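You operate a simulated robot arm through the tools that you are given. There is no shell and no other tool. Be economical: measure what you need, move in short steps, check, and stop when the job is done.

The job below is to be done with a simulated two-armed robot. You get a single attempt, and the scene is never put back.

## Task
Open the jars door, take the red box on the window end of the side counter and put it away on the floor of the jars cupboard, then shut the door. Take the cap off the big bottle and lay it down on the window end of the side counter. Close the trays drawer. Count the red stoppers on the door end of the titration bench, then put as many of the dropper bottles from the door end of the titration bench on the window end of the side counter. Open the cool cabinet door, take the bottle on the worktop before the drying rack and put it away on the lower shelf of the cool cabinet and shut the door again. Press the red bath key two times. Shut the clean glass door. Take the white-footed cylinder and leave it on top of the orange-footed cylinder. Turn the grey knob to 5. Stack the carton that says "clips" from the corner end of the long bench on top of the carton that says "caps". Any order will do. Set down upright: red box, dropper bottle, bottle, white-footed cylinder.

Only the result counts: the job must be done as asked and must still hold three seconds after the hand-in. Knocking over, shifting, dropping, spilling or breaking anything else fails it. Lids that push on must go on centred and level and be pressed home; caps that screw on are set level and turned clockwise until they are tight.

## Robot
Two 7-joint arms with two-finger parallel grippers on one trunk, on a base that drives. Base frame: it is fixed to the floor where the robot stands at the start and does not move with it; the origin is under the middle of the robot, x ahead of it, y to its left, z up. Readings come in m, rad, newtons and seconds.
The left shoulder is at the start at [0.07, 0.188, 1.115], the right one opposite. With the tool pointing down near the work surface each hand reaches from about 0.32 to 0.8 m from the robot's upright axis, wherever it stands, measured 20 degrees to its own side. Places, roughly: big bottle [-1, 2, 1]; bottle [1, -2, 1]; carton [-1.75, -2.75, 0.75]; clean glass door [-0.4, -1.9, 0.4]; cool cabinet door [-0.6, 2.1, 0.4]; dropper bottle [1, 1, 1]; floor of the jars cupboard [1.2, 0.1, 0.1]; grey knob [-1.9, -1.4, 1]; jars door [0.9, 0, 0.4]; lower shelf of the cool cabinet [-0.7, 2.3, 0.3]; orange-footed cylinder [-0.75, -3, 1.25]; red bath key [0.3, -2.2, 0.9]; red box [-1.25, 2.25, 1]; red stopper (4x3x5 cm) [0.9, 1.5, 0.9]; red stopper (4x4x5 cm) [0.8, 1.4, 0.9]; trays drawer [0.5, 0.9, 0.7]; white-footed cylinder [-0.75, -2.75, 1.25]; window end of the side counter [-1.2, 2.1, 0.9]. Payload 3.91 kg a hand.
The tool frame of a hand sits at the grasp point between the pads (the TCP): z along the fingers, y along the line on which they close. The tips reach 0.03 m beyond it. Largest opening 0.11 m; finger width 0.02, thickness 0.01; the body of the gripper, 0.048 by 0.112 m, starts 0.055 m behind the TCP.
Orientation is told as [roll, pitch, yaw] about the base's x, y, z axes, in that order, counted from this pose: with the fingers straight down and closing along the base's y, the tool's x points along the base's -x, its y along +y and its z along -z.

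## Interface
- The arms move only by the tool step_arm. It takes "left_moves", "right_moves" or both (then of equal length, played together; a hand with none holds still); each is a list of rows, each an object (a shift or turn left out is 0, a gripper value left out holds the last) with "slide": the shift along the tool's x, y, z in units of 500 mm (1.0 is 500 mm), a list of three; "delta_rot": the turn, a rotation vector about the tool's x, y, z in units of 120 degrees (1.0 is 120 degrees), a list of three; "claw": the gripper command, from -1 (shut) to 1 (fully open), values between in proportion. In form: [{"slide": [x, y, z], "delta_rot": [ax, ay, az], "claw": claw}, ...]. A call has 1 to 12 rows; each row is the pose to reach, as a shift and turn from the pose commanded when the call began, along the tool's axes at that moment. A call with a number of a shift or a turn outside -1 to 1 is refused whole. A row lasts 0.2 s, in which the tool goes at most 0.05 m and 0.15 rad; a call with a longer step from one row to the next is refused whole, and so is a gripper value outside its range. Where a pose cannot be reached the arm comes as near as it can. A force on the tool above 40 N (or 10 N above the force at the start of the call, whichever is more), or a blocked arm, ends the call early, and 0.2 s more pass. Each finger travels about 0.072 m/s and halts on what it meets, pressing with about 23 N; the grip force reading is that of the motor and also rises with nothing between the fingers. The clock runs only during rows and for 0.2 s after the last one: add rows that repeat a pose to give the fingers time. It gives the time, the measured TCP pose, the force on the tool (base axes), the opening and the grip force at its end, in the units of the frame above (readings bear some noise), with the torque about the TCP (base axes, N m) and any sound that the robot's microphone picked up.
- Cameras (640 x 400 px; columns grow to the right, rows downward): "scene" is now at [0.1208, 0.0528, 1.341]; the picture's right is [0.60, -0.80, 0.00], its down [-0.48, -0.36, -0.80] and it looks along [0.64, 0.48, -0.60] (base axes); focal length 255 px, centre (320, 200). "left" rides on the left gripper at [0.072, -0.017, -0.103] in its tool frame; the picture's right is [0.23, 0.97, 0.00], its down [-0.76, 0.18, -0.62] and it looks along [-0.61, 0.14, 0.78] (tool axes); focal length 222 px, centre (320, 200). "right" rides on the right gripper at [0.072, 0.017, -0.103] in its tool frame; the picture's right is [-0.23, 0.97, 0.00], its down [-0.76, -0.18, -0.62] and it looks along [-0.61, -0.14, 0.78] (tool axes); focal length 222 px, centre (320, 200). There is no depth. A picture from a camera that has moved, and an enlarged one, comes with that camera's place and axes in the base frame and with its lens.
- grab_frame(camera): a new picture of that camera. It takes no simulated time.
- raise_lower(by): slides the trunk up (or, below 0, down) by that many m; the arms and the scene camera ride with it, the base frame stays. It gives what a move gives, with no picture.
- drive_base(legs): drives the robot by 1 to 6 legs, each [ahead, turn to the left] in m and rad, along the robot's own axes; the way and the turn of a leg run together, so that a leg with both is an arc; at most 1.5 m and 3.142 rad a leg. The arms and the cameras ride along, it lands a little off, and it stops where it bumps. It gives what a move gives.
- turn_head(pan, tilt): turns the head with the scene camera to pan (to the left, within 1.501 rad either way) and tilt (down, from -0.506 to 1.204), counted from straight ahead of the robot. It gives what a move gives.
- zoom(camera, box): a new picture of the part [left, top, right, bottom] of that camera's present view, enlarged. It takes no simulated time.
- job_done(): hands the job in; it is judged then, once.

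Go step by step. Nothing tells you exact positions but the pictures and the camera data: compare them with the known pose of the tool, close in by small moves and look again before you grip or let go. The budget is 535 turns and 320 pictures, counting those below and the enlarged ones. Unless the task says otherwise, let go and move clear before handing in.

The tools are called by a JSON object that holds its "op" and its "data". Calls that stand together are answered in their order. step_arm: Moves the arms, as the interface text tells. Its arguments: {"type":"object","properties":{"left_moves":{"type":"array"},"right_moves":{"type":"array"}},"required":[]} The other tools are called the same way: raise_lower (by) slides the trunk up or down; drive_base (legs) drives the base; turn_head (pan, tilt) turns the head that bears the scene camera; grab_frame (camera) takes a picture; zoom (camera, box) takes an enlarged picture of a part of a camera's view; job_done () hands the job in.

At the start:

```text
time_s: 0.0
left_position: [0.4433, 0.3918, 1.1561]
left_orientation: [0.0, -0.001, 0.0]
left_force: [-0.4, -0.6, -0.3]
left_ft_torque: [-0.01, -0.01, -0.01]
left_gripper_width: 0.11
left_grip_force: 0.1
right_position: [0.4939, -0.0583, 1.052]
right_orientation: [0.001, 0.001, -0.001]
right_force: [0.6, 0.5, 0.4]
right_ft_torque: [0.01, 0.02, -0.02]
right_gripper_width: 0.1099
right_grip_force: 0.1
trunk travel left (down, up): [-0.625, 0.315]
robot x, y, heading: [-0.0011, 0.003, 0.003]
head pan, tilt: [0.648, 0.639]
```

scene: 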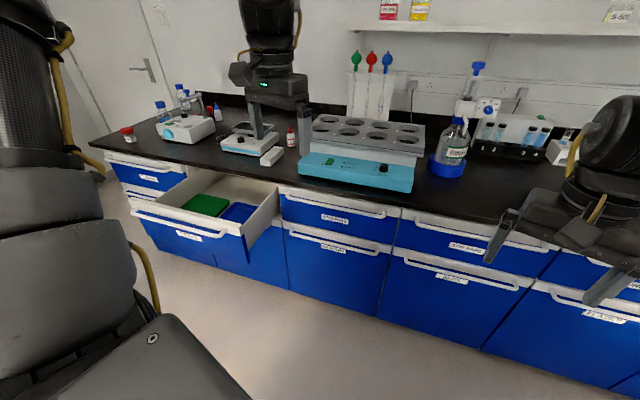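
right: 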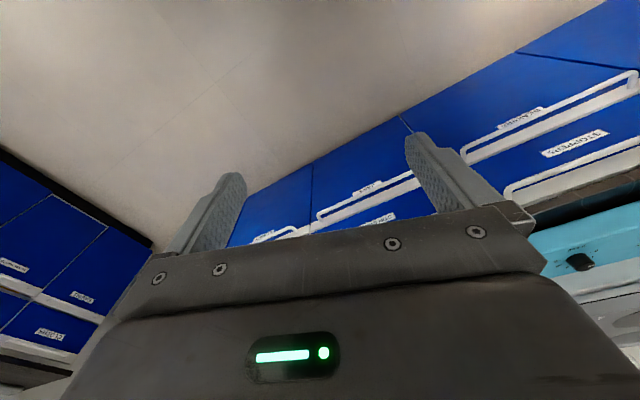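
left: 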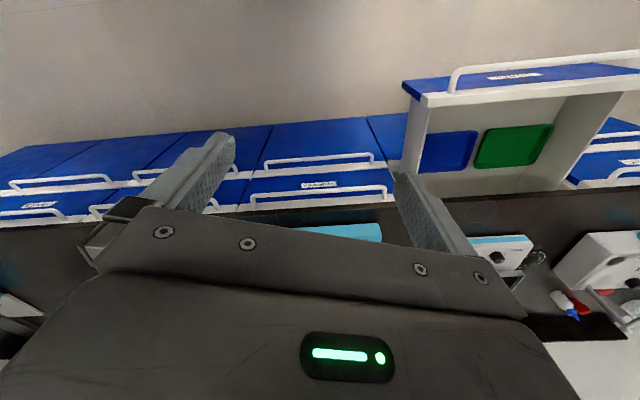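

I see a titration bench ahead with an open trays drawer. First I look around the room with the head.

{"op": "turn_head", "data": {"pan": 0.0, "tilt": 0.6}}

{"op": "grab_frame", "data": {"camera": "scene"}}

{"op": "turn_head", "data": {"pan": 1.5, "tilt": 0.45}}

{"op": "grab_frame", "data": {"camera": "scene"}}

{"op": "turn_head", "data": {"pan": -1.5, "tilt": 0.45}}

{"op": "grab_frame", "data": {"camera": "scene"}}

```text
time_s: 1.0
left_position: [0.4427, 0.3911, 1.1577]
left_orientation: [-0.001, -0.001, 0.002]
left_force: [-0.1, 0.5, 0.1]
left_ft_torque: [0.0, -0.01, -0.02]
left_gripper_width: 0.1102
left_grip_force: 0.0
right_position: [0.4931, -0.058, 1.0527]
right_orientation: [0.001, 0.0, -0.001]
right_force: [0.5, 0.8, 0.9]
right_ft_torque: [0.01, 0.05, 0.0]
right_gripper_width: 0.1099
right_grip_force: 0.1
trunk travel left (down, up): [-0.625, 0.315]
robot x, y, heading: [-0.0009, 0.0003, 0.004]
head pan, tilt: [0.0, 0.6]
```

```text
316 pictures are left
camera scene: at [0.1396, 0.0004, 1.3443], right [0.0, -1.0, 0.0], down [-0.57, 0.0, -0.82], along [0.82, 0.0, -0.57], focal length 255 px, centre (320, 200)
```

scene: 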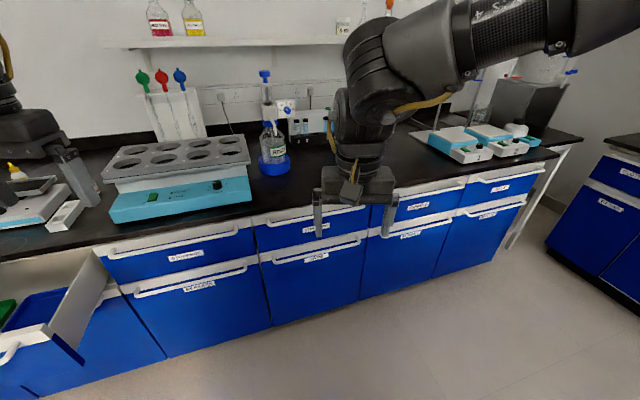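

```text
time_s: 2.6
left_position: [0.4428, 0.3912, 1.1573]
left_orientation: [0.0, 0.001, 0.0]
left_force: [-0.5, 0.3, -0.4]
left_ft_torque: [-0.02, -0.04, 0.01]
left_gripper_width: 0.11
left_grip_force: 0.1
right_position: [0.4924, -0.0584, 1.0528]
right_orientation: [0.001, -0.001, -0.001]
right_force: [-0.5, 0.2, 0.5]
right_ft_torque: [0.03, -0.02, -0.01]
right_gripper_width: 0.1102
right_grip_force: 0.0
trunk travel left (down, up): [-0.625, 0.315]
robot x, y, heading: [-0.001, -0.0016, -0.003]
head pan, tilt: [1.499, 0.45]
```

```text
315 pictures are left
camera scene: at [0.0579, 0.092, 1.3579], right [1.0, -0.07, 0.0], down [-0.03, -0.43, -0.9], along [0.06, 0.9, -0.44], focal length 255 px, centre (320, 200)
```

scene: 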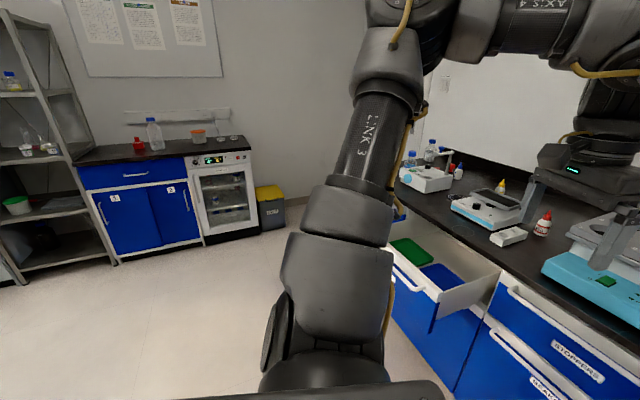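

```text
time_s: 5.2
left_position: [0.4434, 0.3916, 1.1561]
left_orientation: [-0.001, 0.0, 0.001]
left_force: [-0.2, 0.5, -0.1]
left_ft_torque: [-0.03, 0.0, -0.03]
left_gripper_width: 0.1099
left_grip_force: 0.1
right_position: [0.4922, -0.0585, 1.0522]
right_orientation: [-0.001, -0.001, 0.0]
right_force: [0.8, 0.4, -0.9]
right_ft_torque: [0.01, 0.01, 0.0]
right_gripper_width: 0.1099
right_grip_force: 0.1
trunk travel left (down, up): [-0.625, 0.315]
robot x, y, heading: [-0.0008, -0.0024, 0.001]
head pan, tilt: [-1.499, 0.45]
```

```text
314 pictures are left
camera scene: at [0.0578, -0.0914, 1.3579], right [-1.0, -0.07, 0.0], down [-0.03, 0.43, -0.9], along [0.06, -0.9, -0.44], focal length 255 px, centre (320, 200)
```

scene: 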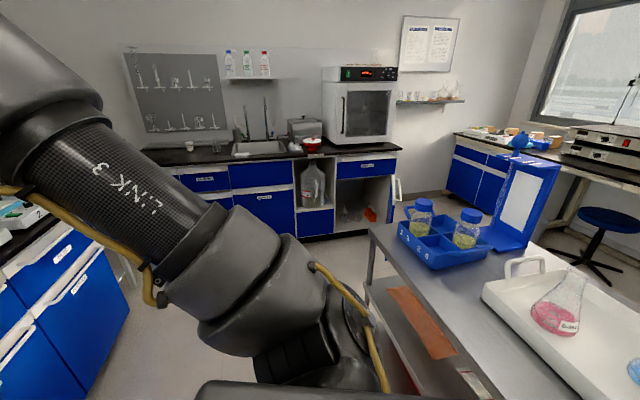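

Side counter with cool cabinet is on the left wall; sink/drying rack on the right wall. Now I read labels ahead.

{"op": "turn_head", "data": {"pan": 0.0, "tilt": 0.75}}

{"op": "zoom", "data": {"camera": "scene", "box": [60, 100, 320, 300]}}

{"op": "zoom", "data": {"camera": "scene", "box": [300, 60, 560, 260]}}

{"op": "turn_head", "data": {"pan": 0.8, "tilt": 0.5}}

{"op": "zoom", "data": {"camera": "scene", "box": [60, 60, 380, 260]}}

{"op": "zoom", "data": {"camera": "scene", "box": [160, 100, 320, 200]}}

```text
time_s: 6.8
left_position: [0.4414, 0.3916, 1.1559]
left_orientation: [0.0, 0.001, -0.001]
left_force: [-0.3, 0.3, 0.2]
left_ft_torque: [0.01, 0.0, -0.01]
left_gripper_width: 0.11
left_grip_force: 0.1
right_position: [0.4929, -0.0583, 1.0525]
right_orientation: [0.0, 0.001, -0.001]
right_force: [0.1, -0.1, -0.3]
right_ft_torque: [-0.02, 0.01, 0.02]
right_gripper_width: 0.1099
right_grip_force: 0.0
trunk travel left (down, up): [-0.625, 0.315]
robot x, y, heading: [0.0011, -0.0017, 0.003]
head pan, tilt: [0.0, 0.75]
```

```text
2.00 times, centred on (190, 200) of scene
camera zoom: at [0.1341, 0.0002, 1.3315], right [0.0, -1.0, 0.0], down [-0.68, 0.0, -0.73], along [0.73, 0.0, -0.68], focal length 510 px, centre (580, 200)
```

zoom: 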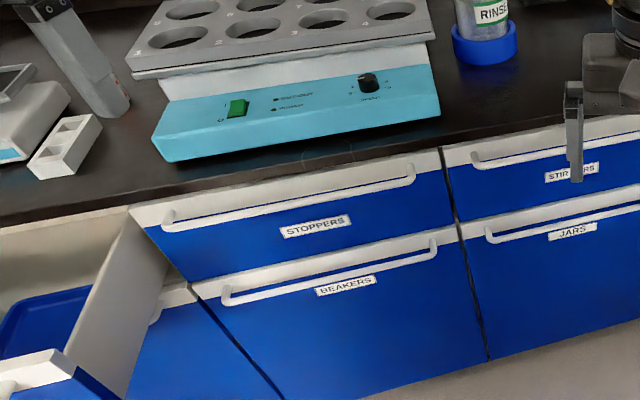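

```text
2.00 times, centred on (430, 160) of scene
camera zoom: at [0.1341, 0.0002, 1.3315], right [0.0, -1.0, 0.0], down [-0.68, 0.0, -0.73], along [0.73, 0.0, -0.68], focal length 510 px, centre (100, 280)
```

zoom: 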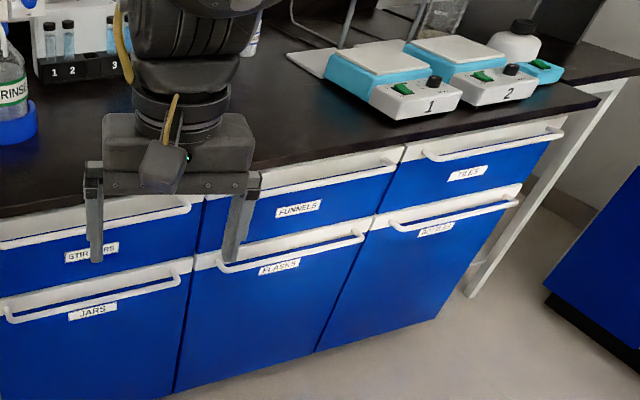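

```text
time_s: 8.0
left_position: [0.4418, 0.3903, 1.1569]
left_orientation: [0.001, 0.002, 0.0]
left_force: [-1.1, 0.3, 0.2]
left_ft_torque: [-0.03, 0.0, -0.03]
left_gripper_width: 0.1101
left_grip_force: 0.0
right_position: [0.4922, -0.0585, 1.0517]
right_orientation: [-0.001, 0.001, 0.0]
right_force: [-0.1, -0.4, -0.4]
right_ft_torque: [0.0, -0.04, 0.04]
right_gripper_width: 0.11
right_grip_force: 0.0
trunk travel left (down, up): [-0.625, 0.315]
robot x, y, heading: [0.0033, -0.0007, 0.001]
head pan, tilt: [0.799, 0.499]
```

```text
2.00 times, centred on (220, 160) of scene
camera zoom: at [0.1147, 0.0655, 1.3534], right [0.72, -0.7, 0.0], down [-0.33, -0.34, -0.88], along [0.61, 0.63, -0.48], focal length 510 px, centre (520, 280)
```

zoom: 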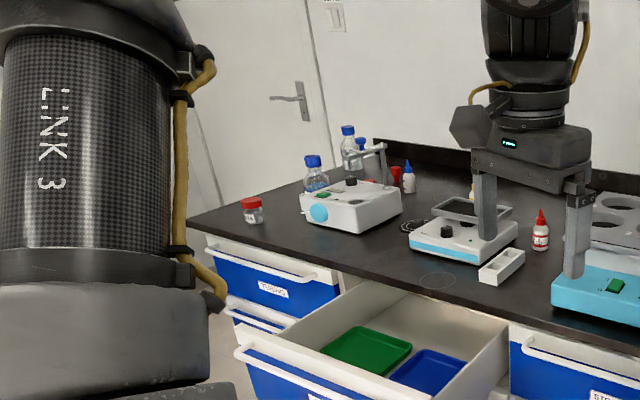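

```text
4.00 times, centred on (240, 150) of scene
camera zoom: at [0.1147, 0.0655, 1.3534], right [0.72, -0.7, 0.0], down [-0.33, -0.34, -0.88], along [0.61, 0.63, -0.48], focal length 1020 px, centre (640, 400)
```

zoom: 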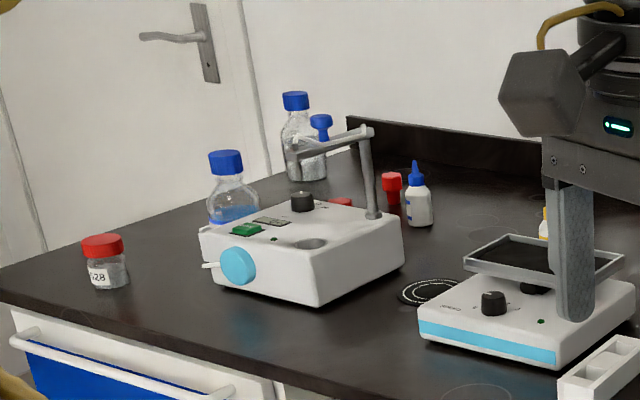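

The jars compartment is straight ahead. I look at its front closely for hinge hints and at the trays drawer.

{"op": "turn_head", "data": {"pan": -0.0, "tilt": 0.9}}

{"op": "zoom", "data": {"camera": "scene", "box": [220, 100, 420, 225]}}

{"op": "grab_frame", "data": {"camera": "scene"}}

```text
time_s: 9.1
left_position: [0.443, 0.3922, 1.1561]
left_orientation: [-0.001, 0.001, 0.001]
left_force: [0.1, -0.2, -0.3]
left_ft_torque: [0.02, -0.03, 0.03]
left_gripper_width: 0.1098
left_grip_force: 0.1
right_position: [0.4929, -0.0581, 1.0516]
right_orientation: [0.001, 0.0, 0.001]
right_force: [-0.7, 0.2, -0.9]
right_ft_torque: [0.01, -0.02, 0.0]
right_gripper_width: 0.1101
right_grip_force: 0.0
trunk travel left (down, up): [-0.625, 0.315]
robot x, y, heading: [-0.0014, 0.0006, 0.001]
head pan, tilt: [0.0, 0.901]
```

```text
3.20 times, centred on (320, 162) of scene
camera zoom: at [0.1267, 0.0004, 1.3196], right [0.0, -1.0, 0.0], down [-0.78, 0.0, -0.62], along [0.62, 0.0, -0.78], focal length 816 px, centre (320, 320)
```

zoom: 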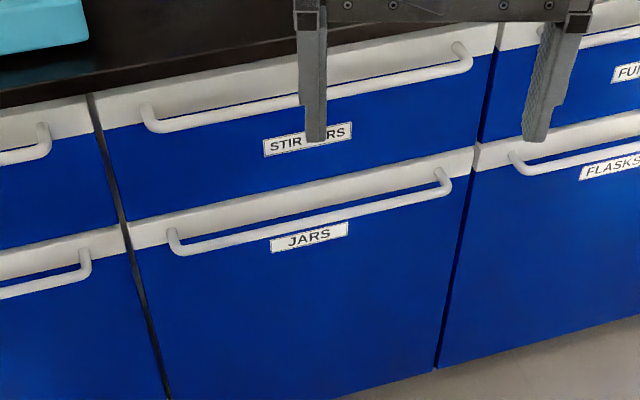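

```text
308 pictures are left
camera scene: at [0.1267, 0.0004, 1.3196], right [0.0, -1.0, 0.0], down [-0.78, 0.0, -0.62], along [0.62, 0.0, -0.78], focal length 255 px, centre (320, 200)
```

scene: 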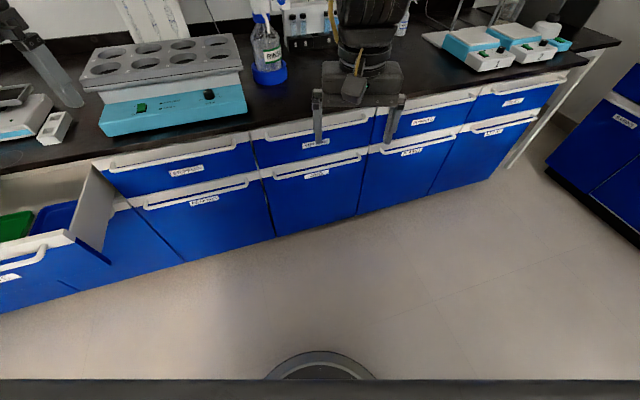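

Bench front runs tilted about 17° (facing yaw 0.298). The trays drawer front is about 0.25 m out; I drive left along the bench to stand in front of it.

{"op": "drive_base", "data": {"legs": [[0, 1.869], [0.4, 0], [0, -1.571]]}}

{"op": "turn_head", "data": {"pan": 0.3, "tilt": 0.8}}

{"op": "grab_frame", "data": {"camera": "scene"}}

```text
time_s: 19.9
left_position: [0.1769, 0.8901, 1.156]
left_orientation: [-0.001, -0.001, 0.324]
left_force: [1.0, 0.1, -0.2]
left_ft_torque: [0.0, 0.04, -0.03]
left_gripper_width: 0.11
left_grip_force: 0.0
right_position: [0.3667, 0.4794, 1.0515]
right_orientation: [0.0, 0.001, 0.324]
right_force: [-0.7, 0.0, 0.2]
right_ft_torque: [-0.02, -0.02, 0.02]
right_gripper_width: 0.1102
right_grip_force: 0.0
trunk travel left (down, up): [-0.625, 0.315]
robot x, y, heading: [-0.1238, 0.3777, 0.321]
head pan, tilt: [0.0, 0.901]
```

```text
time_s: 20.6
left_position: [0.1757, 0.8886, 1.1568]
left_orientation: [-0.001, 0.0, 0.323]
left_force: [-0.1, 0.3, -0.2]
left_ft_torque: [0.04, 0.03, -0.04]
left_gripper_width: 0.1101
left_grip_force: 0.1
right_position: [0.3666, 0.4784, 1.0535]
right_orientation: [0.0, -0.001, 0.324]
right_force: [0.4, -0.1, -1.0]
right_ft_torque: [-0.02, 0.03, -0.03]
right_gripper_width: 0.1099
right_grip_force: 0.1
trunk travel left (down, up): [-0.625, 0.315]
robot x, y, heading: [-0.121, 0.3772, 0.325]
head pan, tilt: [0.3, 0.799]
```

```text
307 pictures are left
camera scene: at [-0.0049, 0.4407, 1.3275], right [0.58, -0.81, 0.0], down [-0.58, -0.42, -0.7], along [0.57, 0.41, -0.72], focal length 255 px, centre (320, 200)
```

scene: 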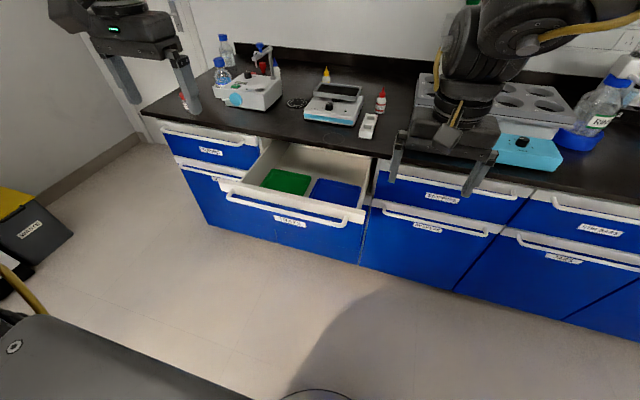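

The hand is above and beside the drawer front. I move it sideways then down in front of the drawer handle.

{"op": "step_arm", "data": {"left_moves": [{"slide": [0.007, -0.09, 0]}, {"slide": [0.014, -0.18, 0]}, {"slide": [0.02, -0.27, 0]}, {"slide": [0.027, -0.36, 0]}, {"slide": [0.027, -0.36, 0.09]}, {"slide": [0.027, -0.36, 0.18]}, {"slide": [0.027, -0.36, 0.27]}, {"slide": [0.027, -0.36, 0.36]}, {"slide": [0.027, -0.36, 0.45]}, {"slide": [0.027, -0.36, 0.54]}, {"slide": [0.027, -0.36, 0.63]}, {"slide": [0.027, -0.36, 0.72]}]}}

{"op": "grab_frame", "data": {"camera": "scene"}}

{"op": "grab_frame", "data": {"camera": "left"}}

```text
time_s: 23.2
left_position: [0.2094, 0.7708, 0.8236]
left_orientation: [-0.006, -0.001, 0.323]
left_force: [-0.2, -0.2, -0.1]
left_ft_torque: [-0.04, 0.02, -0.01]
left_gripper_width: 0.11
left_grip_force: 0.1
left hand out of reach, approached as far as the arm can: row 3, 4, 5, 6, 7, 8, 9, 10, 11, 12
right_position: [0.3647, 0.48, 1.0542]
right_orientation: [-0.003, -0.002, 0.324]
right_force: [-0.1, -0.1, 0.4]
right_ft_torque: [-0.02, 0.02, 0.0]
right_gripper_width: 0.11
right_grip_force: 0.1
trunk travel left (down, up): [-0.625, 0.315]
robot x, y, heading: [-0.118, 0.3774, 0.323]
head pan, tilt: [0.3, 0.799]
```

```text
306 pictures are left
camera scene: at [-0.007, 0.4425, 1.3276], right [0.58, -0.81, 0.0], down [-0.58, -0.42, -0.7], along [0.57, 0.41, -0.72], focal length 255 px, centre (320, 200)
```

scene: 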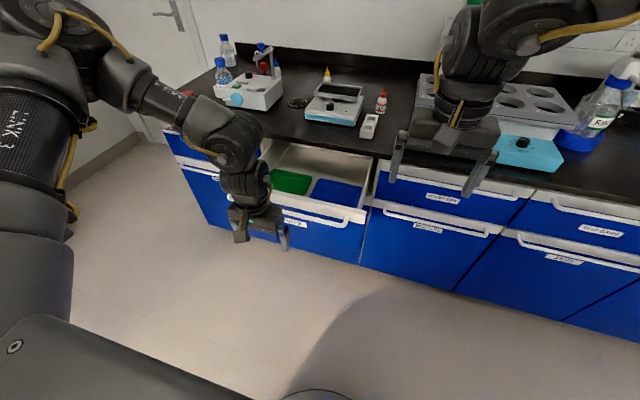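

```text
305 pictures are left
camera left: at [0.1446, 0.731, 0.9255], right [-0.52, 0.85, -0.01], down [0.67, 0.41, 0.62], along [0.53, 0.32, -0.78], focal length 222 px, centre (320, 200)
```

left: 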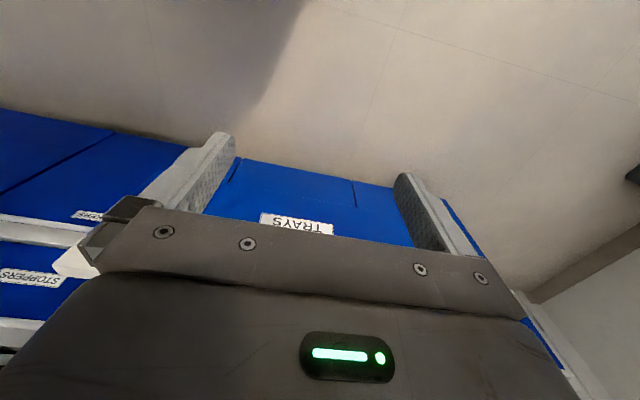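

The hand is in front of the drawer front at about handle height. I push by driving forward, in stages.

{"op": "drive_base", "data": {"legs": [[0.1, -0.02]]}}

{"op": "grab_frame", "data": {"camera": "scene"}}

```text
time_s: 24.4
left_position: [0.3133, 0.7927, 0.8241]
left_orientation: [-0.004, 0.001, 0.297]
left_force: [0.8, 0.4, -0.2]
left_ft_torque: [0.02, -0.01, 0.0]
left_gripper_width: 0.1097
left_grip_force: 0.1
right_position: [0.4635, 0.5003, 1.0524]
right_orientation: [0.001, 0.001, 0.302]
right_force: [0.7, -0.6, 0.4]
right_ft_torque: [-0.01, 0.0, 0.04]
right_gripper_width: 0.1101
right_grip_force: 0.0
trunk travel left (down, up): [-0.625, 0.315]
robot x, y, heading: [-0.0234, 0.4071, 0.301]
head pan, tilt: [0.3, 0.799]
```

```text
304 pictures are left
camera scene: at [0.0912, 0.4691, 1.3275], right [0.57, -0.82, 0.0], down [-0.59, -0.41, -0.7], along [0.57, 0.39, -0.72], focal length 255 px, centre (320, 200)
```

scene: 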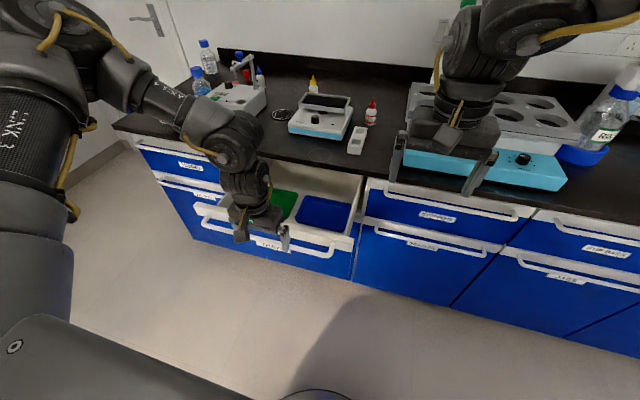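

No contact: the drawer is lower than I thought (front top about z 0.75, s≈0.61). I lower the hand 0.09 and look from its camera.

{"op": "step_arm", "data": {"left_moves": [{"slide": [0, 0, 0.09]}, {"slide": [0, 0, 0.18]}]}}

{"op": "grab_frame", "data": {"camera": "scene"}}

{"op": "grab_frame", "data": {"camera": "left"}}

```text
time_s: 25.0
left_position: [0.2892, 0.8223, 0.7806]
left_orientation: [-0.005, 0.002, 0.298]
left_force: [0.6, -0.1, -0.9]
left_ft_torque: [-0.03, 0.01, 0.02]
left_gripper_width: 0.1099
left_grip_force: 0.2
left hand out of reach, approached as far as the arm can: row 1, 2
right_position: [0.4637, 0.5005, 1.0523]
right_orientation: [0.001, 0.002, 0.302]
right_force: [-0.6, 0.9, 0.5]
right_ft_torque: [0.0, 0.01, -0.01]
right_gripper_width: 0.1099
right_grip_force: 0.1
trunk travel left (down, up): [-0.625, 0.315]
robot x, y, heading: [-0.0211, 0.4101, 0.302]
head pan, tilt: [0.3, 0.799]
```

```text
303 pictures are left
camera scene: at [0.0916, 0.4695, 1.3274], right [0.57, -0.82, 0.0], down [-0.59, -0.41, -0.7], along [0.57, 0.39, -0.72], focal length 255 px, centre (320, 200)
```

scene: 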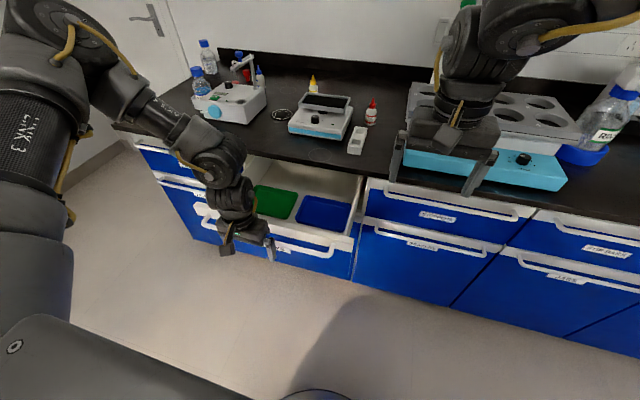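

```text
302 pictures are left
camera left: at [0.2254, 0.7843, 0.884], right [-0.5, 0.86, -0.01], down [0.68, 0.4, 0.62], along [0.54, 0.31, -0.78], focal length 222 px, centre (320, 200)
```

left: 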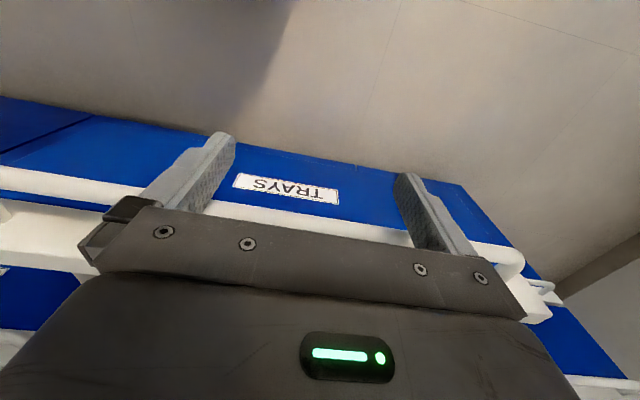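

The arm is at its low limit; I lower the trunk instead.

{"op": "raise_lower", "data": {"by": -0.12}}

{"op": "grab_frame", "data": {"camera": "left"}}

```text
time_s: 25.8
left_position: [0.2936, 0.8235, 0.7268]
left_orientation: [-0.002, -0.018, 0.298]
left_force: [-1.2, 0.1, 15.2]
left_ft_torque: [0.29, -0.45, 0.08]
left_gripper_width: 0.1097
left_grip_force: 0.1
right_position: [0.4617, 0.4994, 0.9934]
right_orientation: [0.002, 0.002, 0.302]
right_force: [-0.3, -0.2, 0.8]
right_ft_torque: [0.01, -0.04, 0.03]
right_gripper_width: 0.1098
right_grip_force: 0.0
trunk travel left (down, up): [-0.566, 0.374]
robot x, y, heading: [-0.0224, 0.4085, 0.302]
head pan, tilt: [0.3, 0.799]
stopped: the force on the tool passed its limit at 87 N (the readings are from after the stop); the commanded pose is now the measured one
```

```text
301 pictures are left
camera left: at [0.2276, 0.7845, 0.8289], right [-0.5, 0.86, -0.01], down [0.66, 0.39, 0.64], along [0.55, 0.32, -0.77], focal length 222 px, centre (320, 200)
```

left: 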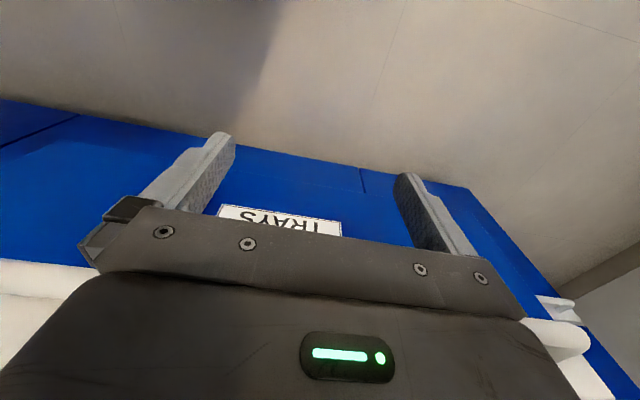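

Fingertips landed on the handle bar (z≈0.70, s≈0.52). I lift, back off 5 cm, and come down in front of it.

{"op": "step_arm", "data": {"left_moves": [{"slide": [0, 0, -0.06]}, {"slide": [0.09, 0, -0.06]}, {"slide": [0.12, 0, -0.06]}, {"slide": [0.12, 0, 0.02]}, {"slide": [0.12, 0, 0.05]}]}}

{"op": "grab_frame", "data": {"camera": "scene"}}

{"op": "grab_frame", "data": {"camera": "left"}}

```text
time_s: 27.0
left_position: [0.2348, 0.8133, 0.7093]
left_orientation: [-0.003, -0.013, 0.298]
left_force: [-0.1, -0.1, 1.1]
left_ft_torque: [-0.02, -0.01, 0.02]
left_gripper_width: 0.11
left_grip_force: 0.1
left hand out of reach, approached as far as the arm can: row 3, 5
right_position: [0.4627, 0.4994, 0.993]
right_orientation: [0.0, 0.001, 0.303]
right_force: [0.0, -0.9, -0.4]
right_ft_torque: [0.02, -0.05, 0.02]
right_gripper_width: 0.11
right_grip_force: 0.0
trunk travel left (down, up): [-0.566, 0.374]
robot x, y, heading: [-0.0266, 0.4061, 0.303]
head pan, tilt: [0.3, 0.799]
```

```text
300 pictures are left
camera scene: at [0.0899, 0.4688, 1.2685], right [0.57, -0.82, 0.0], down [-0.59, -0.41, -0.7], along [0.57, 0.4, -0.72], focal length 255 px, centre (320, 200)
```

scene: 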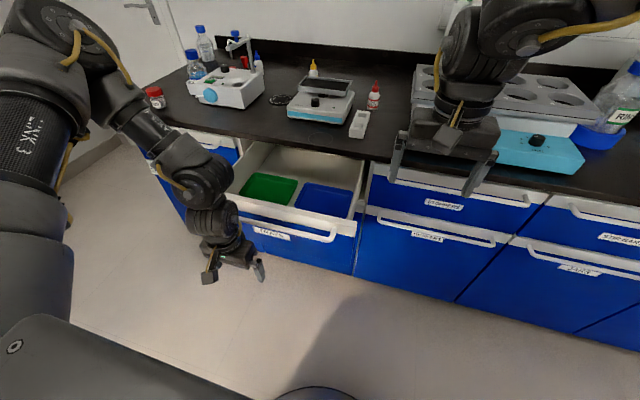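

```text
299 pictures are left
camera left: at [0.1691, 0.7742, 0.8123], right [-0.5, 0.86, -0.01], down [0.67, 0.39, 0.63], along [0.55, 0.31, -0.77], focal length 222 px, centre (320, 200)
```

left: 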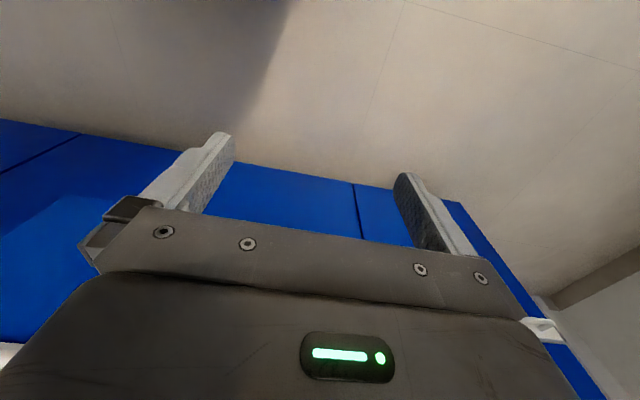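

Now in front of the handle. Lower 3 cm and drive forward to push.

{"op": "raise_lower", "data": {"by": -0.03}}

{"op": "drive_base", "data": {"legs": [[0.15, 0]]}}

{"op": "grab_frame", "data": {"camera": "scene"}}

```text
time_s: 27.8
left_position: [0.2362, 0.8129, 0.6805]
left_orientation: [-0.004, -0.016, 0.301]
left_force: [0.5, 0.6, -0.2]
left_ft_torque: [-0.01, -0.03, 0.02]
left_gripper_width: 0.1101
left_grip_force: 0.1
right_position: [0.4628, 0.498, 0.9639]
right_orientation: [0.0, 0.0, 0.3]
right_force: [0.0, 0.3, 0.2]
right_ft_torque: [0.04, -0.02, -0.04]
right_gripper_width: 0.11
right_grip_force: 0.1
trunk travel left (down, up): [-0.536, 0.404]
robot x, y, heading: [-0.0218, 0.4088, 0.304]
head pan, tilt: [0.3, 0.799]
```

```text
time_s: 29.2
left_position: [0.3861, 0.8589, 0.679]
left_orientation: [-0.005, -0.013, 0.296]
left_force: [0.6, -0.3, 1.1]
left_ft_torque: [0.03, 0.03, 0.0]
left_gripper_width: 0.11
left_grip_force: 0.0
right_position: [0.6131, 0.5447, 0.9627]
right_orientation: [0.001, 0.001, 0.3]
right_force: [0.2, 0.4, 0.1]
right_ft_torque: [0.0, 0.01, 0.03]
right_gripper_width: 0.1103
right_grip_force: 0.0
trunk travel left (down, up): [-0.536, 0.404]
robot x, y, heading: [0.1235, 0.4533, 0.306]
head pan, tilt: [0.3, 0.799]
```

```text
298 pictures are left
camera scene: at [0.2407, 0.5154, 1.2383], right [0.57, -0.82, 0.0], down [-0.59, -0.41, -0.7], along [0.57, 0.39, -0.72], focal length 255 px, centre (320, 200)
```

scene: 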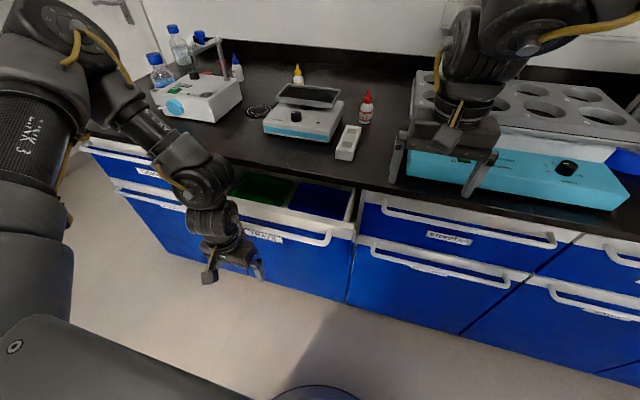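

Drawer moving in. I raise the right hand to keep clear of the shaker, then continue pushing.

{"op": "step_arm", "data": {"right_moves": [{"slide": [0.09, 0, -0.03]}, {"slide": [0.18, 0, -0.1]}, {"slide": [0.25, 0, -0.18]}, {"slide": [0.25, 0, -0.26]}, {"slide": [0.25, 0, -0.34]}]}}

{"op": "drive_base", "data": {"legs": [[0.07, 0]]}}

{"op": "grab_frame", "data": {"camera": "scene"}}

```text
refused: row 2 steps farther than a row can; nothing moved
```

```text
time_s: 30.2
left_position: [0.4523, 0.8801, 0.6805]
left_orientation: [-0.003, -0.013, 0.296]
left_force: [-0.4, -0.4, -0.7]
left_ft_torque: [0.03, 0.0, 0.01]
left_gripper_width: 0.1099
left_grip_force: 0.1
right_position: [0.6795, 0.5659, 0.9635]
right_orientation: [0.0, 0.001, 0.301]
right_force: [0.2, 0.3, 0.4]
right_ft_torque: [0.0, 0.07, 0.0]
right_gripper_width: 0.1099
right_grip_force: 0.1
trunk travel left (down, up): [-0.536, 0.404]
robot x, y, heading: [0.1928, 0.4739, 0.307]
head pan, tilt: [0.3, 0.799]
```

```text
297 pictures are left
camera scene: at [0.3068, 0.5359, 1.2384], right [0.57, -0.82, 0.0], down [-0.59, -0.41, -0.7], along [0.57, 0.39, -0.72], focal length 255 px, centre (320, 200)
```

scene: 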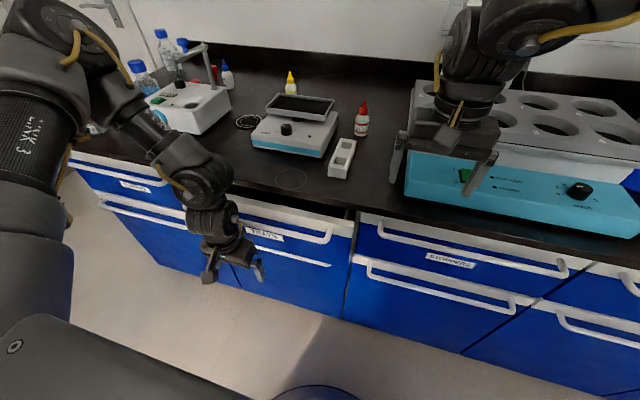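

Nearly closed. Raise and retract the right hand now, then finish pushing.

{"op": "step_arm", "data": {"right_moves": [{"slide": [0.03, 0, -0.09]}, {"slide": [0.06, 0, -0.17]}, {"slide": [0.1, 0, -0.25]}, {"slide": [0.14, 0, -0.33]}, {"slide": [0.18, 0, -0.4]}]}}

{"op": "drive_base", "data": {"legs": [[0.03, 0]]}}

{"op": "grab_frame", "data": {"camera": "scene"}}

```text
time_s: 31.4
left_position: [0.4511, 0.8793, 0.6796]
left_orientation: [-0.003, -0.016, 0.297]
left_force: [0.3, -0.4, -0.6]
left_ft_torque: [-0.04, 0.0, 0.0]
left_gripper_width: 0.1099
left_grip_force: 0.1
right_position: [0.5924, 0.5385, 1.1652]
right_orientation: [-0.002, 0.001, 0.299]
right_force: [-0.2, 0.0, -1.2]
right_ft_torque: [0.02, 0.04, 0.01]
right_gripper_width: 0.1101
right_grip_force: 0.0
trunk travel left (down, up): [-0.536, 0.404]
robot x, y, heading: [0.1907, 0.4744, 0.305]
head pan, tilt: [0.3, 0.799]
```

```text
time_s: 32.2
left_position: [0.479, 0.8881, 0.6805]
left_orientation: [-0.004, -0.016, 0.296]
left_force: [0.2, -0.6, 0.1]
left_ft_torque: [0.01, 0.02, 0.0]
left_gripper_width: 0.1098
left_grip_force: 0.1
right_position: [0.6198, 0.5461, 1.1649]
right_orientation: [0.002, 0.001, 0.303]
right_force: [-0.1, 1.1, -0.6]
right_ft_torque: [-0.01, 0.04, 0.03]
right_gripper_width: 0.11
right_grip_force: 0.1
trunk travel left (down, up): [-0.536, 0.404]
robot x, y, heading: [0.2194, 0.4811, 0.303]
head pan, tilt: [0.3, 0.799]
```

```text
296 pictures are left
camera scene: at [0.3336, 0.5441, 1.2385], right [0.57, -0.82, 0.0], down [-0.59, -0.41, -0.7], along [0.57, 0.39, -0.72], focal length 255 px, centre (320, 200)
```

scene: 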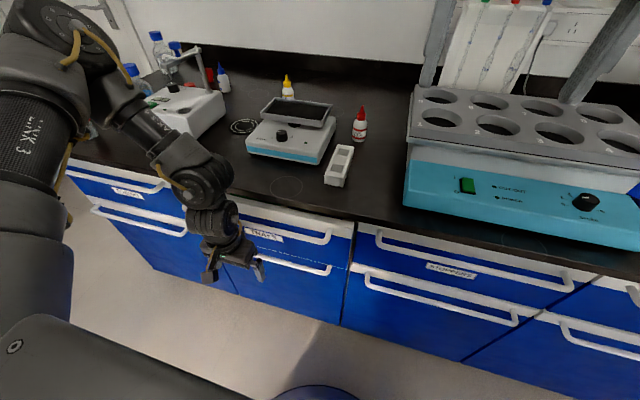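

{"op": "drive_base", "data": {"legs": [[0.025, 0]]}}

{"op": "zoom", "data": {"camera": "scene", "box": [220, 160, 460, 310]}}

```text
time_s: 33.0
left_position: [0.5031, 0.895, 0.6801]
left_orientation: [-0.004, -0.018, 0.297]
left_force: [0.0, -0.3, 0.4]
left_ft_torque: [-0.01, 0.02, -0.02]
left_gripper_width: 0.1102
left_grip_force: 0.0
right_position: [0.6435, 0.5531, 1.1663]
right_orientation: [-0.001, -0.001, 0.301]
right_force: [0.1, -0.3, 0.0]
right_ft_torque: [0.0, 0.01, -0.01]
right_gripper_width: 0.11
right_grip_force: 0.0
trunk travel left (down, up): [-0.536, 0.404]
robot x, y, heading: [0.2419, 0.4919, 0.301]
head pan, tilt: [0.3, 0.799]
```

```text
2.67 times, centred on (340, 235) of scene
camera zoom: at [0.3569, 0.5514, 1.2386], right [0.57, -0.82, 0.0], down [-0.59, -0.41, -0.7], along [0.58, 0.39, -0.72], focal length 680 px, centre (267, 107)
```

zoom: 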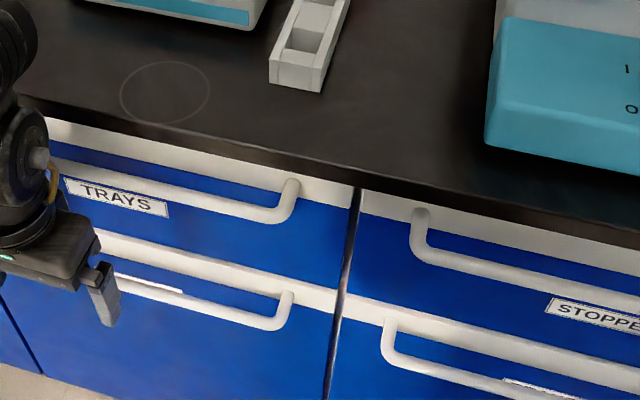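

{"op": "drive_base", "data": {"legs": [[0.03, 0]]}}

{"op": "zoom", "data": {"camera": "scene", "box": [220, 160, 460, 310]}}

```text
time_s: 33.9
left_position: [0.517, 0.9001, 0.6782]
left_orientation: [-0.004, 0.007, 0.295]
left_force: [-0.3, 0.4, 1.1]
left_ft_torque: [0.0, 0.02, 0.02]
left_gripper_width: 0.1101
left_grip_force: 0.1
right_position: [0.668, 0.5612, 1.1656]
right_orientation: [-0.001, 0.0, 0.301]
right_force: [0.2, -0.1, -0.6]
right_ft_torque: [-0.01, 0.04, 0.02]
right_gripper_width: 0.1097
right_grip_force: 0.1
trunk travel left (down, up): [-0.536, 0.404]
robot x, y, heading: [0.2671, 0.5007, 0.303]
head pan, tilt: [0.3, 0.799]
stopped in leg 1: the force on the tool passed its limit at 55 N (the readings are from after the stop); the commanded pose is now the measured one
```

```text
2.67 times, centred on (340, 235) of scene
camera zoom: at [0.3804, 0.5591, 1.2382], right [0.57, -0.82, 0.0], down [-0.59, -0.41, -0.7], along [0.57, 0.39, -0.72], focal length 680 px, centre (267, 107)
```

zoom: 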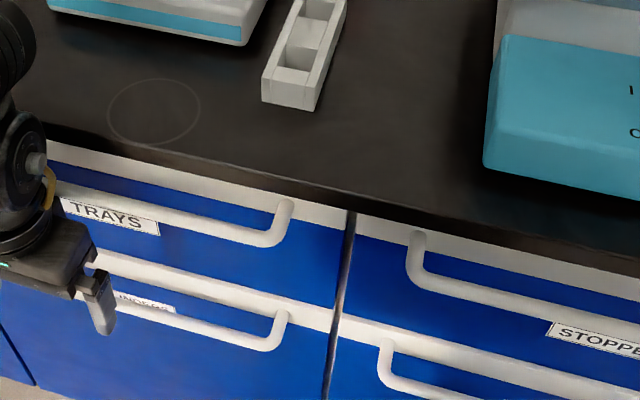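

The drawer hit its stop (55 N): closed. I back off, raise the trunk and look over the door end of the bench to count red stoppers.

{"op": "drive_base", "data": {"legs": [[-0.12, 0]]}}

{"op": "raise_lower", "data": {"by": 0.35}}

{"op": "turn_head", "data": {"pan": 0.45, "tilt": 0.7}}

{"op": "zoom", "data": {"camera": "scene", "box": [100, 50, 420, 250]}}

{"op": "grab_frame", "data": {"camera": "scene"}}

```text
time_s: 35.2
left_position: [0.4009, 0.8641, 0.6792]
left_orientation: [-0.004, 0.006, 0.297]
left_force: [1.1, -0.4, -0.2]
left_ft_torque: [-0.02, -0.02, 0.0]
left_gripper_width: 0.1099
left_grip_force: 0.0
right_position: [0.5501, 0.5265, 1.166]
right_orientation: [0.0, -0.002, 0.305]
right_force: [0.1, -0.3, 1.0]
right_ft_torque: [0.01, 0.0, 0.02]
right_gripper_width: 0.11
right_grip_force: 0.1
trunk travel left (down, up): [-0.536, 0.404]
robot x, y, heading: [0.147, 0.4631, 0.302]
head pan, tilt: [0.3, 0.799]
```

```text
time_s: 38.6
left_position: [0.4009, 0.8647, 1.0284]
left_orientation: [-0.003, 0.006, 0.297]
left_force: [-0.3, -0.8, 0.3]
left_ft_torque: [0.0, -0.02, 0.0]
left_gripper_width: 0.1097
left_grip_force: 0.0
right_position: [0.551, 0.5258, 1.5159]
right_orientation: [0.0, -0.003, 0.303]
right_force: [-0.6, 0.3, 0.8]
right_ft_torque: [-0.02, 0.01, 0.0]
right_gripper_width: 0.1102
right_grip_force: 0.1
trunk travel left (down, up): [-0.886, 0.054]
robot x, y, heading: [0.1462, 0.4614, 0.305]
head pan, tilt: [0.3, 0.799]
```

```text
time_s: 39.3
left_position: [0.4012, 0.8648, 1.0288]
left_orientation: [-0.003, 0.005, 0.296]
left_force: [-0.2, 0.0, 0.1]
left_ft_torque: [0.0, 0.0, 0.01]
left_gripper_width: 0.11
left_grip_force: 0.1
right_position: [0.5507, 0.5254, 1.5163]
right_orientation: [0.001, -0.003, 0.303]
right_force: [-1.2, 0.0, -1.3]
right_ft_torque: [-0.01, -0.01, 0.0]
right_gripper_width: 0.11
right_grip_force: 0.1
trunk travel left (down, up): [-0.886, 0.054]
robot x, y, heading: [0.1452, 0.4608, 0.302]
head pan, tilt: [0.45, 0.7]
```

```text
2.00 times, centred on (260, 150) of scene
camera zoom: at [0.2591, 0.5352, 1.5966], right [0.68, -0.73, 0.0], down [-0.47, -0.44, -0.76], along [0.56, 0.52, -0.64], focal length 510 px, centre (440, 300)
```

zoom: 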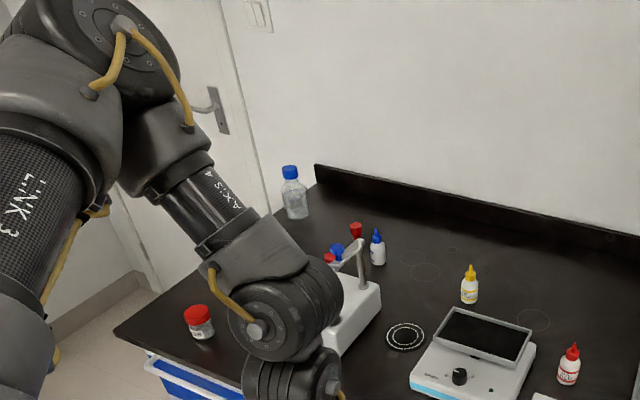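

```text
292 pictures are left
camera scene: at [0.2591, 0.5352, 1.5966], right [0.68, -0.73, 0.0], down [-0.47, -0.44, -0.76], along [0.56, 0.52, -0.64], focal length 255 px, centre (320, 200)
```

scene: 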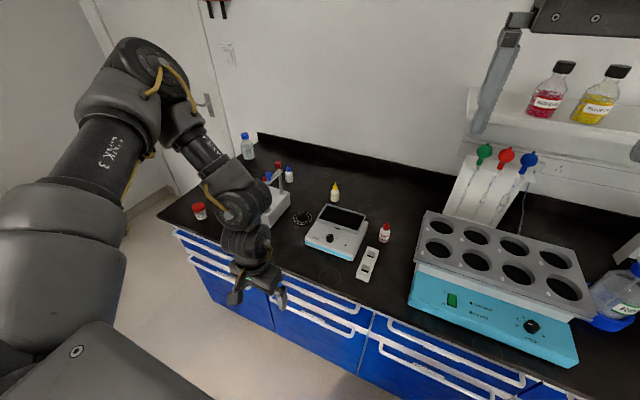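

Worktop z≈0.87; droppers: red≈(0.87,0.78), yellow≈(0.925,1.06), blue≈(0.88,1.31). I see two red stoppers and a blue one so far. I rearrange the arms and drive nearer for pick-up and a better look behind the centrifuge.

{"op": "step_arm", "data": {"left_moves": [{"slide": [-0.025, -0.045, -0.08]}, {"slide": [-0.05, -0.09, -0.16]}, {"slide": [-0.075, -0.135, -0.24]}, {"slide": [-0.1, -0.18, -0.32]}, {"slide": [-0.13, -0.23, -0.4]}, {"slide": [-0.16, -0.28, -0.47]}, {"slide": [-0.18, -0.32, -0.54]}], "right_moves": [{"slide": [0, -0.03, 0.08]}, {"slide": [0, -0.06, 0.16]}, {"slide": [0, -0.09, 0.24]}, {"slide": [0, -0.12, 0.32]}, {"slide": [0, -0.15, 0.4]}, {"slide": [0, -0.18, 0.48]}, {"slide": [0, -0.2, 0.54]}]}}

{"op": "drive_base", "data": {"legs": [[0, 0.854], [0.29, 0], [0, -0.858]]}}

{"op": "turn_head", "data": {"pan": 0.9, "tilt": 0.8}}

{"op": "grab_frame", "data": {"camera": "scene"}}

```text
time_s: 40.9
left_position: [0.5189, 0.8091, 1.2789]
left_orientation: [-0.006, 0.007, 0.295]
left_force: [0.0, -0.8, -0.5]
left_ft_torque: [-0.03, -0.01, 0.01]
left_gripper_width: 0.11
left_grip_force: 0.1
left hand out of reach, approached as far as the arm can: row 1, 2, 3, 4, 5, 6, 7
right_position: [0.5801, 0.4318, 1.2469]
right_orientation: [0.001, -0.004, 0.304]
right_force: [0.1, 0.1, 0.0]
right_ft_torque: [-0.01, 0.01, 0.0]
right_gripper_width: 0.11
right_grip_force: 0.1
trunk travel left (down, up): [-0.886, 0.054]
robot x, y, heading: [0.1485, 0.4645, 0.307]
head pan, tilt: [0.45, 0.7]
```

```text
time_s: 47.3
left_position: [0.6611, 1.0481, 1.2781]
left_orientation: [-0.01, 0.005, 0.241]
left_force: [0.4, -0.5, -0.2]
left_ft_torque: [-0.01, 0.0, -0.06]
left_gripper_width: 0.1101
left_grip_force: 0.0
right_position: [0.7014, 0.6689, 1.2468]
right_orientation: [0.001, 0.0, 0.251]
right_force: [0.5, -1.1, -0.1]
right_ft_torque: [-0.03, 0.0, 0.0]
right_gripper_width: 0.1101
right_grip_force: 0.1
trunk travel left (down, up): [-0.886, 0.054]
robot x, y, heading: [0.2715, 0.7187, 0.248]
head pan, tilt: [0.45, 0.7]
```

```text
time_s: 48.2
left_position: [0.6614, 1.0483, 1.2781]
left_orientation: [-0.007, 0.006, 0.241]
left_force: [0.3, 0.6, -0.1]
left_ft_torque: [0.0, -0.01, -0.02]
left_gripper_width: 0.1102
left_grip_force: 0.0
right_position: [0.7029, 0.6674, 1.2469]
right_orientation: [0.0, 0.0, 0.25]
right_force: [0.0, -0.4, -0.1]
right_ft_torque: [0.0, -0.01, -0.02]
right_gripper_width: 0.11
right_grip_force: 0.1
trunk travel left (down, up): [-0.886, 0.054]
robot x, y, heading: [0.2693, 0.718, 0.249]
head pan, tilt: [0.901, 0.799]
```

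```text
291 pictures are left
camera scene: at [0.3552, 0.8067, 1.5884], right [0.91, -0.41, 0.0], down [-0.29, -0.65, -0.7], along [0.28, 0.64, -0.72], focal length 255 px, centre (320, 200)
```

scene: 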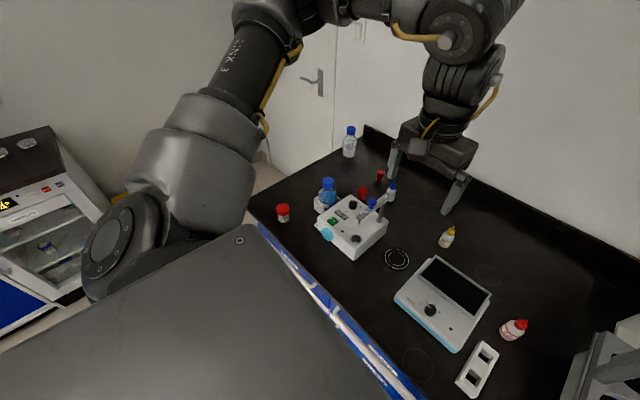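

{"op": "zoom", "data": {"camera": "scene", "box": [260, 130, 460, 255]}}

```text
3.20 times, centred on (360, 192) of scene
camera zoom: at [0.3552, 0.8067, 1.5884], right [0.91, -0.41, 0.0], down [-0.29, -0.65, -0.7], along [0.28, 0.64, -0.72], focal length 816 px, centre (192, 224)
```

zoom: 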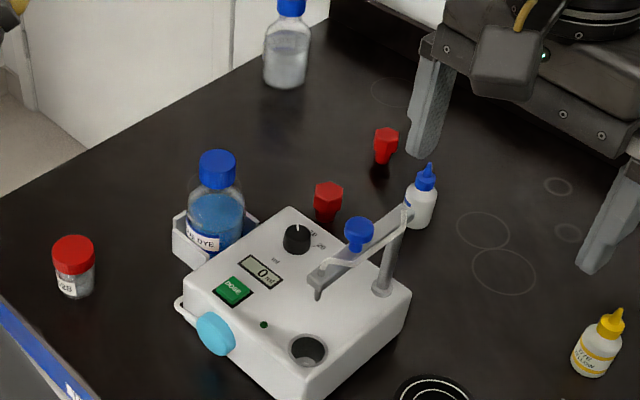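

Two red stoppers stand there, so two dropper bottles go. I take red with the right hand and yellow with the left; first both hands move above them.

{"op": "step_arm", "data": {"left_moves": [{"slide": [-0.088, -0.014, 0]}, {"slide": [-0.176, -0.028, 0]}, {"slide": [-0.264, -0.042, 0]}, {"slide": [-0.352, -0.056, 0]}, {"slide": [-0.44, -0.07, 0]}, {"slide": [-0.527, -0.084, 0]}], "right_moves": [{"slide": [-0.066, 0.026, 0]}, {"slide": [-0.132, 0.052, 0]}, {"slide": [-0.198, 0.078, 0]}, {"slide": [-0.264, 0.104, 0]}, {"slide": [-0.33, 0.13, 0]}, {"slide": [-0.394, 0.153, 0]}]}}

{"op": "raise_lower", "data": {"by": -0.22}}

{"op": "grab_frame", "data": {"camera": "left"}}

{"op": "grab_frame", "data": {"camera": "right"}}

{"op": "turn_head", "data": {"pan": 0.2, "tilt": 0.7}}

{"op": "grab_frame", "data": {"camera": "scene"}}

```text
time_s: 49.6
left_position: [0.7298, 1.1256, 1.2497]
left_orientation: [-0.014, 0.002, 0.243]
left_force: [-0.5, -0.6, 0.5]
left_ft_torque: [-0.01, -0.01, -0.02]
left_gripper_width: 0.1099
left_grip_force: 0.0
left hand out of reach, approached as far as the arm can: row 1, 2, 3, 4, 5, 6
right_position: [0.8364, 0.8042, 1.2489]
right_orientation: [0.001, -0.003, 0.247]
right_force: [-0.3, 0.3, -0.7]
right_ft_torque: [-0.03, 0.0, 0.01]
right_gripper_width: 0.1099
right_grip_force: 0.1
right hand out of reach, approached as far as the arm can: row 5, 6
trunk travel left (down, up): [-0.886, 0.054]
robot x, y, heading: [0.2742, 0.7207, 0.254]
head pan, tilt: [0.901, 0.799]
```

```text
time_s: 51.9
left_position: [0.7299, 1.123, 1.0295]
left_orientation: [-0.011, 0.002, 0.241]
left_force: [-0.4, -0.3, 0.0]
left_ft_torque: [0.01, -0.01, 0.0]
left_gripper_width: 0.1101
left_grip_force: 0.0
right_position: [0.8377, 0.8022, 1.0287]
right_orientation: [0.001, -0.004, 0.243]
right_force: [0.9, 0.4, 0.3]
right_ft_torque: [-0.01, -0.01, -0.02]
right_gripper_width: 0.1099
right_grip_force: 0.0
trunk travel left (down, up): [-0.666, 0.274]
robot x, y, heading: [0.2742, 0.7194, 0.254]
head pan, tilt: [0.901, 0.799]
```

```text
289 pictures are left
camera left: at [0.6639, 1.0889, 1.133], right [-0.45, 0.89, -0.01], down [0.7, 0.36, 0.62], along [0.56, 0.27, -0.79], focal length 222 px, centre (320, 200)
```

left: 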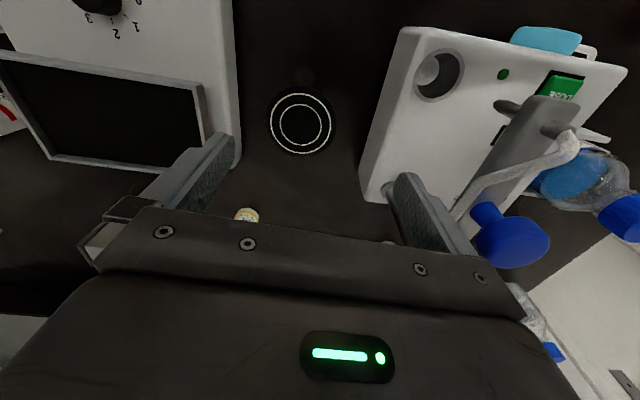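

```text
288 pictures are left
camera right: at [0.763, 0.8009, 1.1321], right [-0.02, 1.0, 0.0], down [0.78, 0.01, 0.63], along [0.63, 0.01, -0.78], focal length 222 px, centre (320, 200)
```

right: 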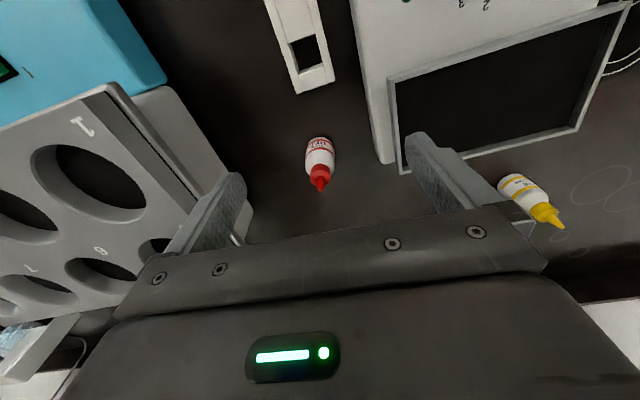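

```text
time_s: 53.0
left_position: [0.7298, 1.1224, 1.0298]
left_orientation: [-0.011, 0.002, 0.241]
left_force: [0.0, -0.5, 0.1]
left_ft_torque: [0.02, 0.02, -0.01]
left_gripper_width: 0.1099
left_grip_force: 0.0
right_position: [0.8372, 0.8018, 1.0291]
right_orientation: [0.001, -0.004, 0.245]
right_force: [0.0, 0.2, 0.3]
right_ft_torque: [0.0, 0.01, -0.01]
right_gripper_width: 0.11
right_grip_force: 0.1
trunk travel left (down, up): [-0.666, 0.274]
robot x, y, heading: [0.2762, 0.7202, 0.249]
head pan, tilt: [0.201, 0.7]
```

```text
287 pictures are left
camera scene: at [0.3985, 0.7708, 1.3766], right [0.44, -0.9, 0.0], down [-0.58, -0.28, -0.76], along [0.69, 0.33, -0.64], focal length 255 px, centre (320, 200)
```

scene: 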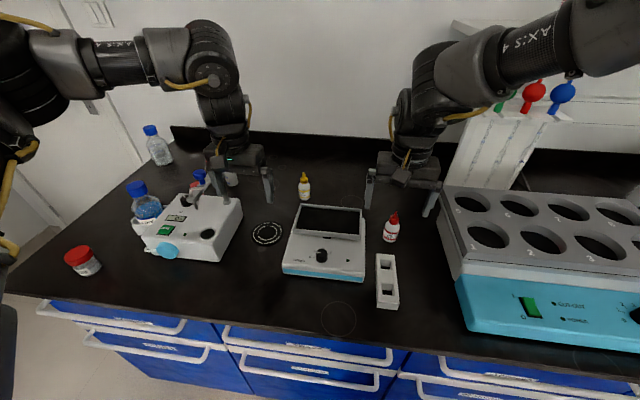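

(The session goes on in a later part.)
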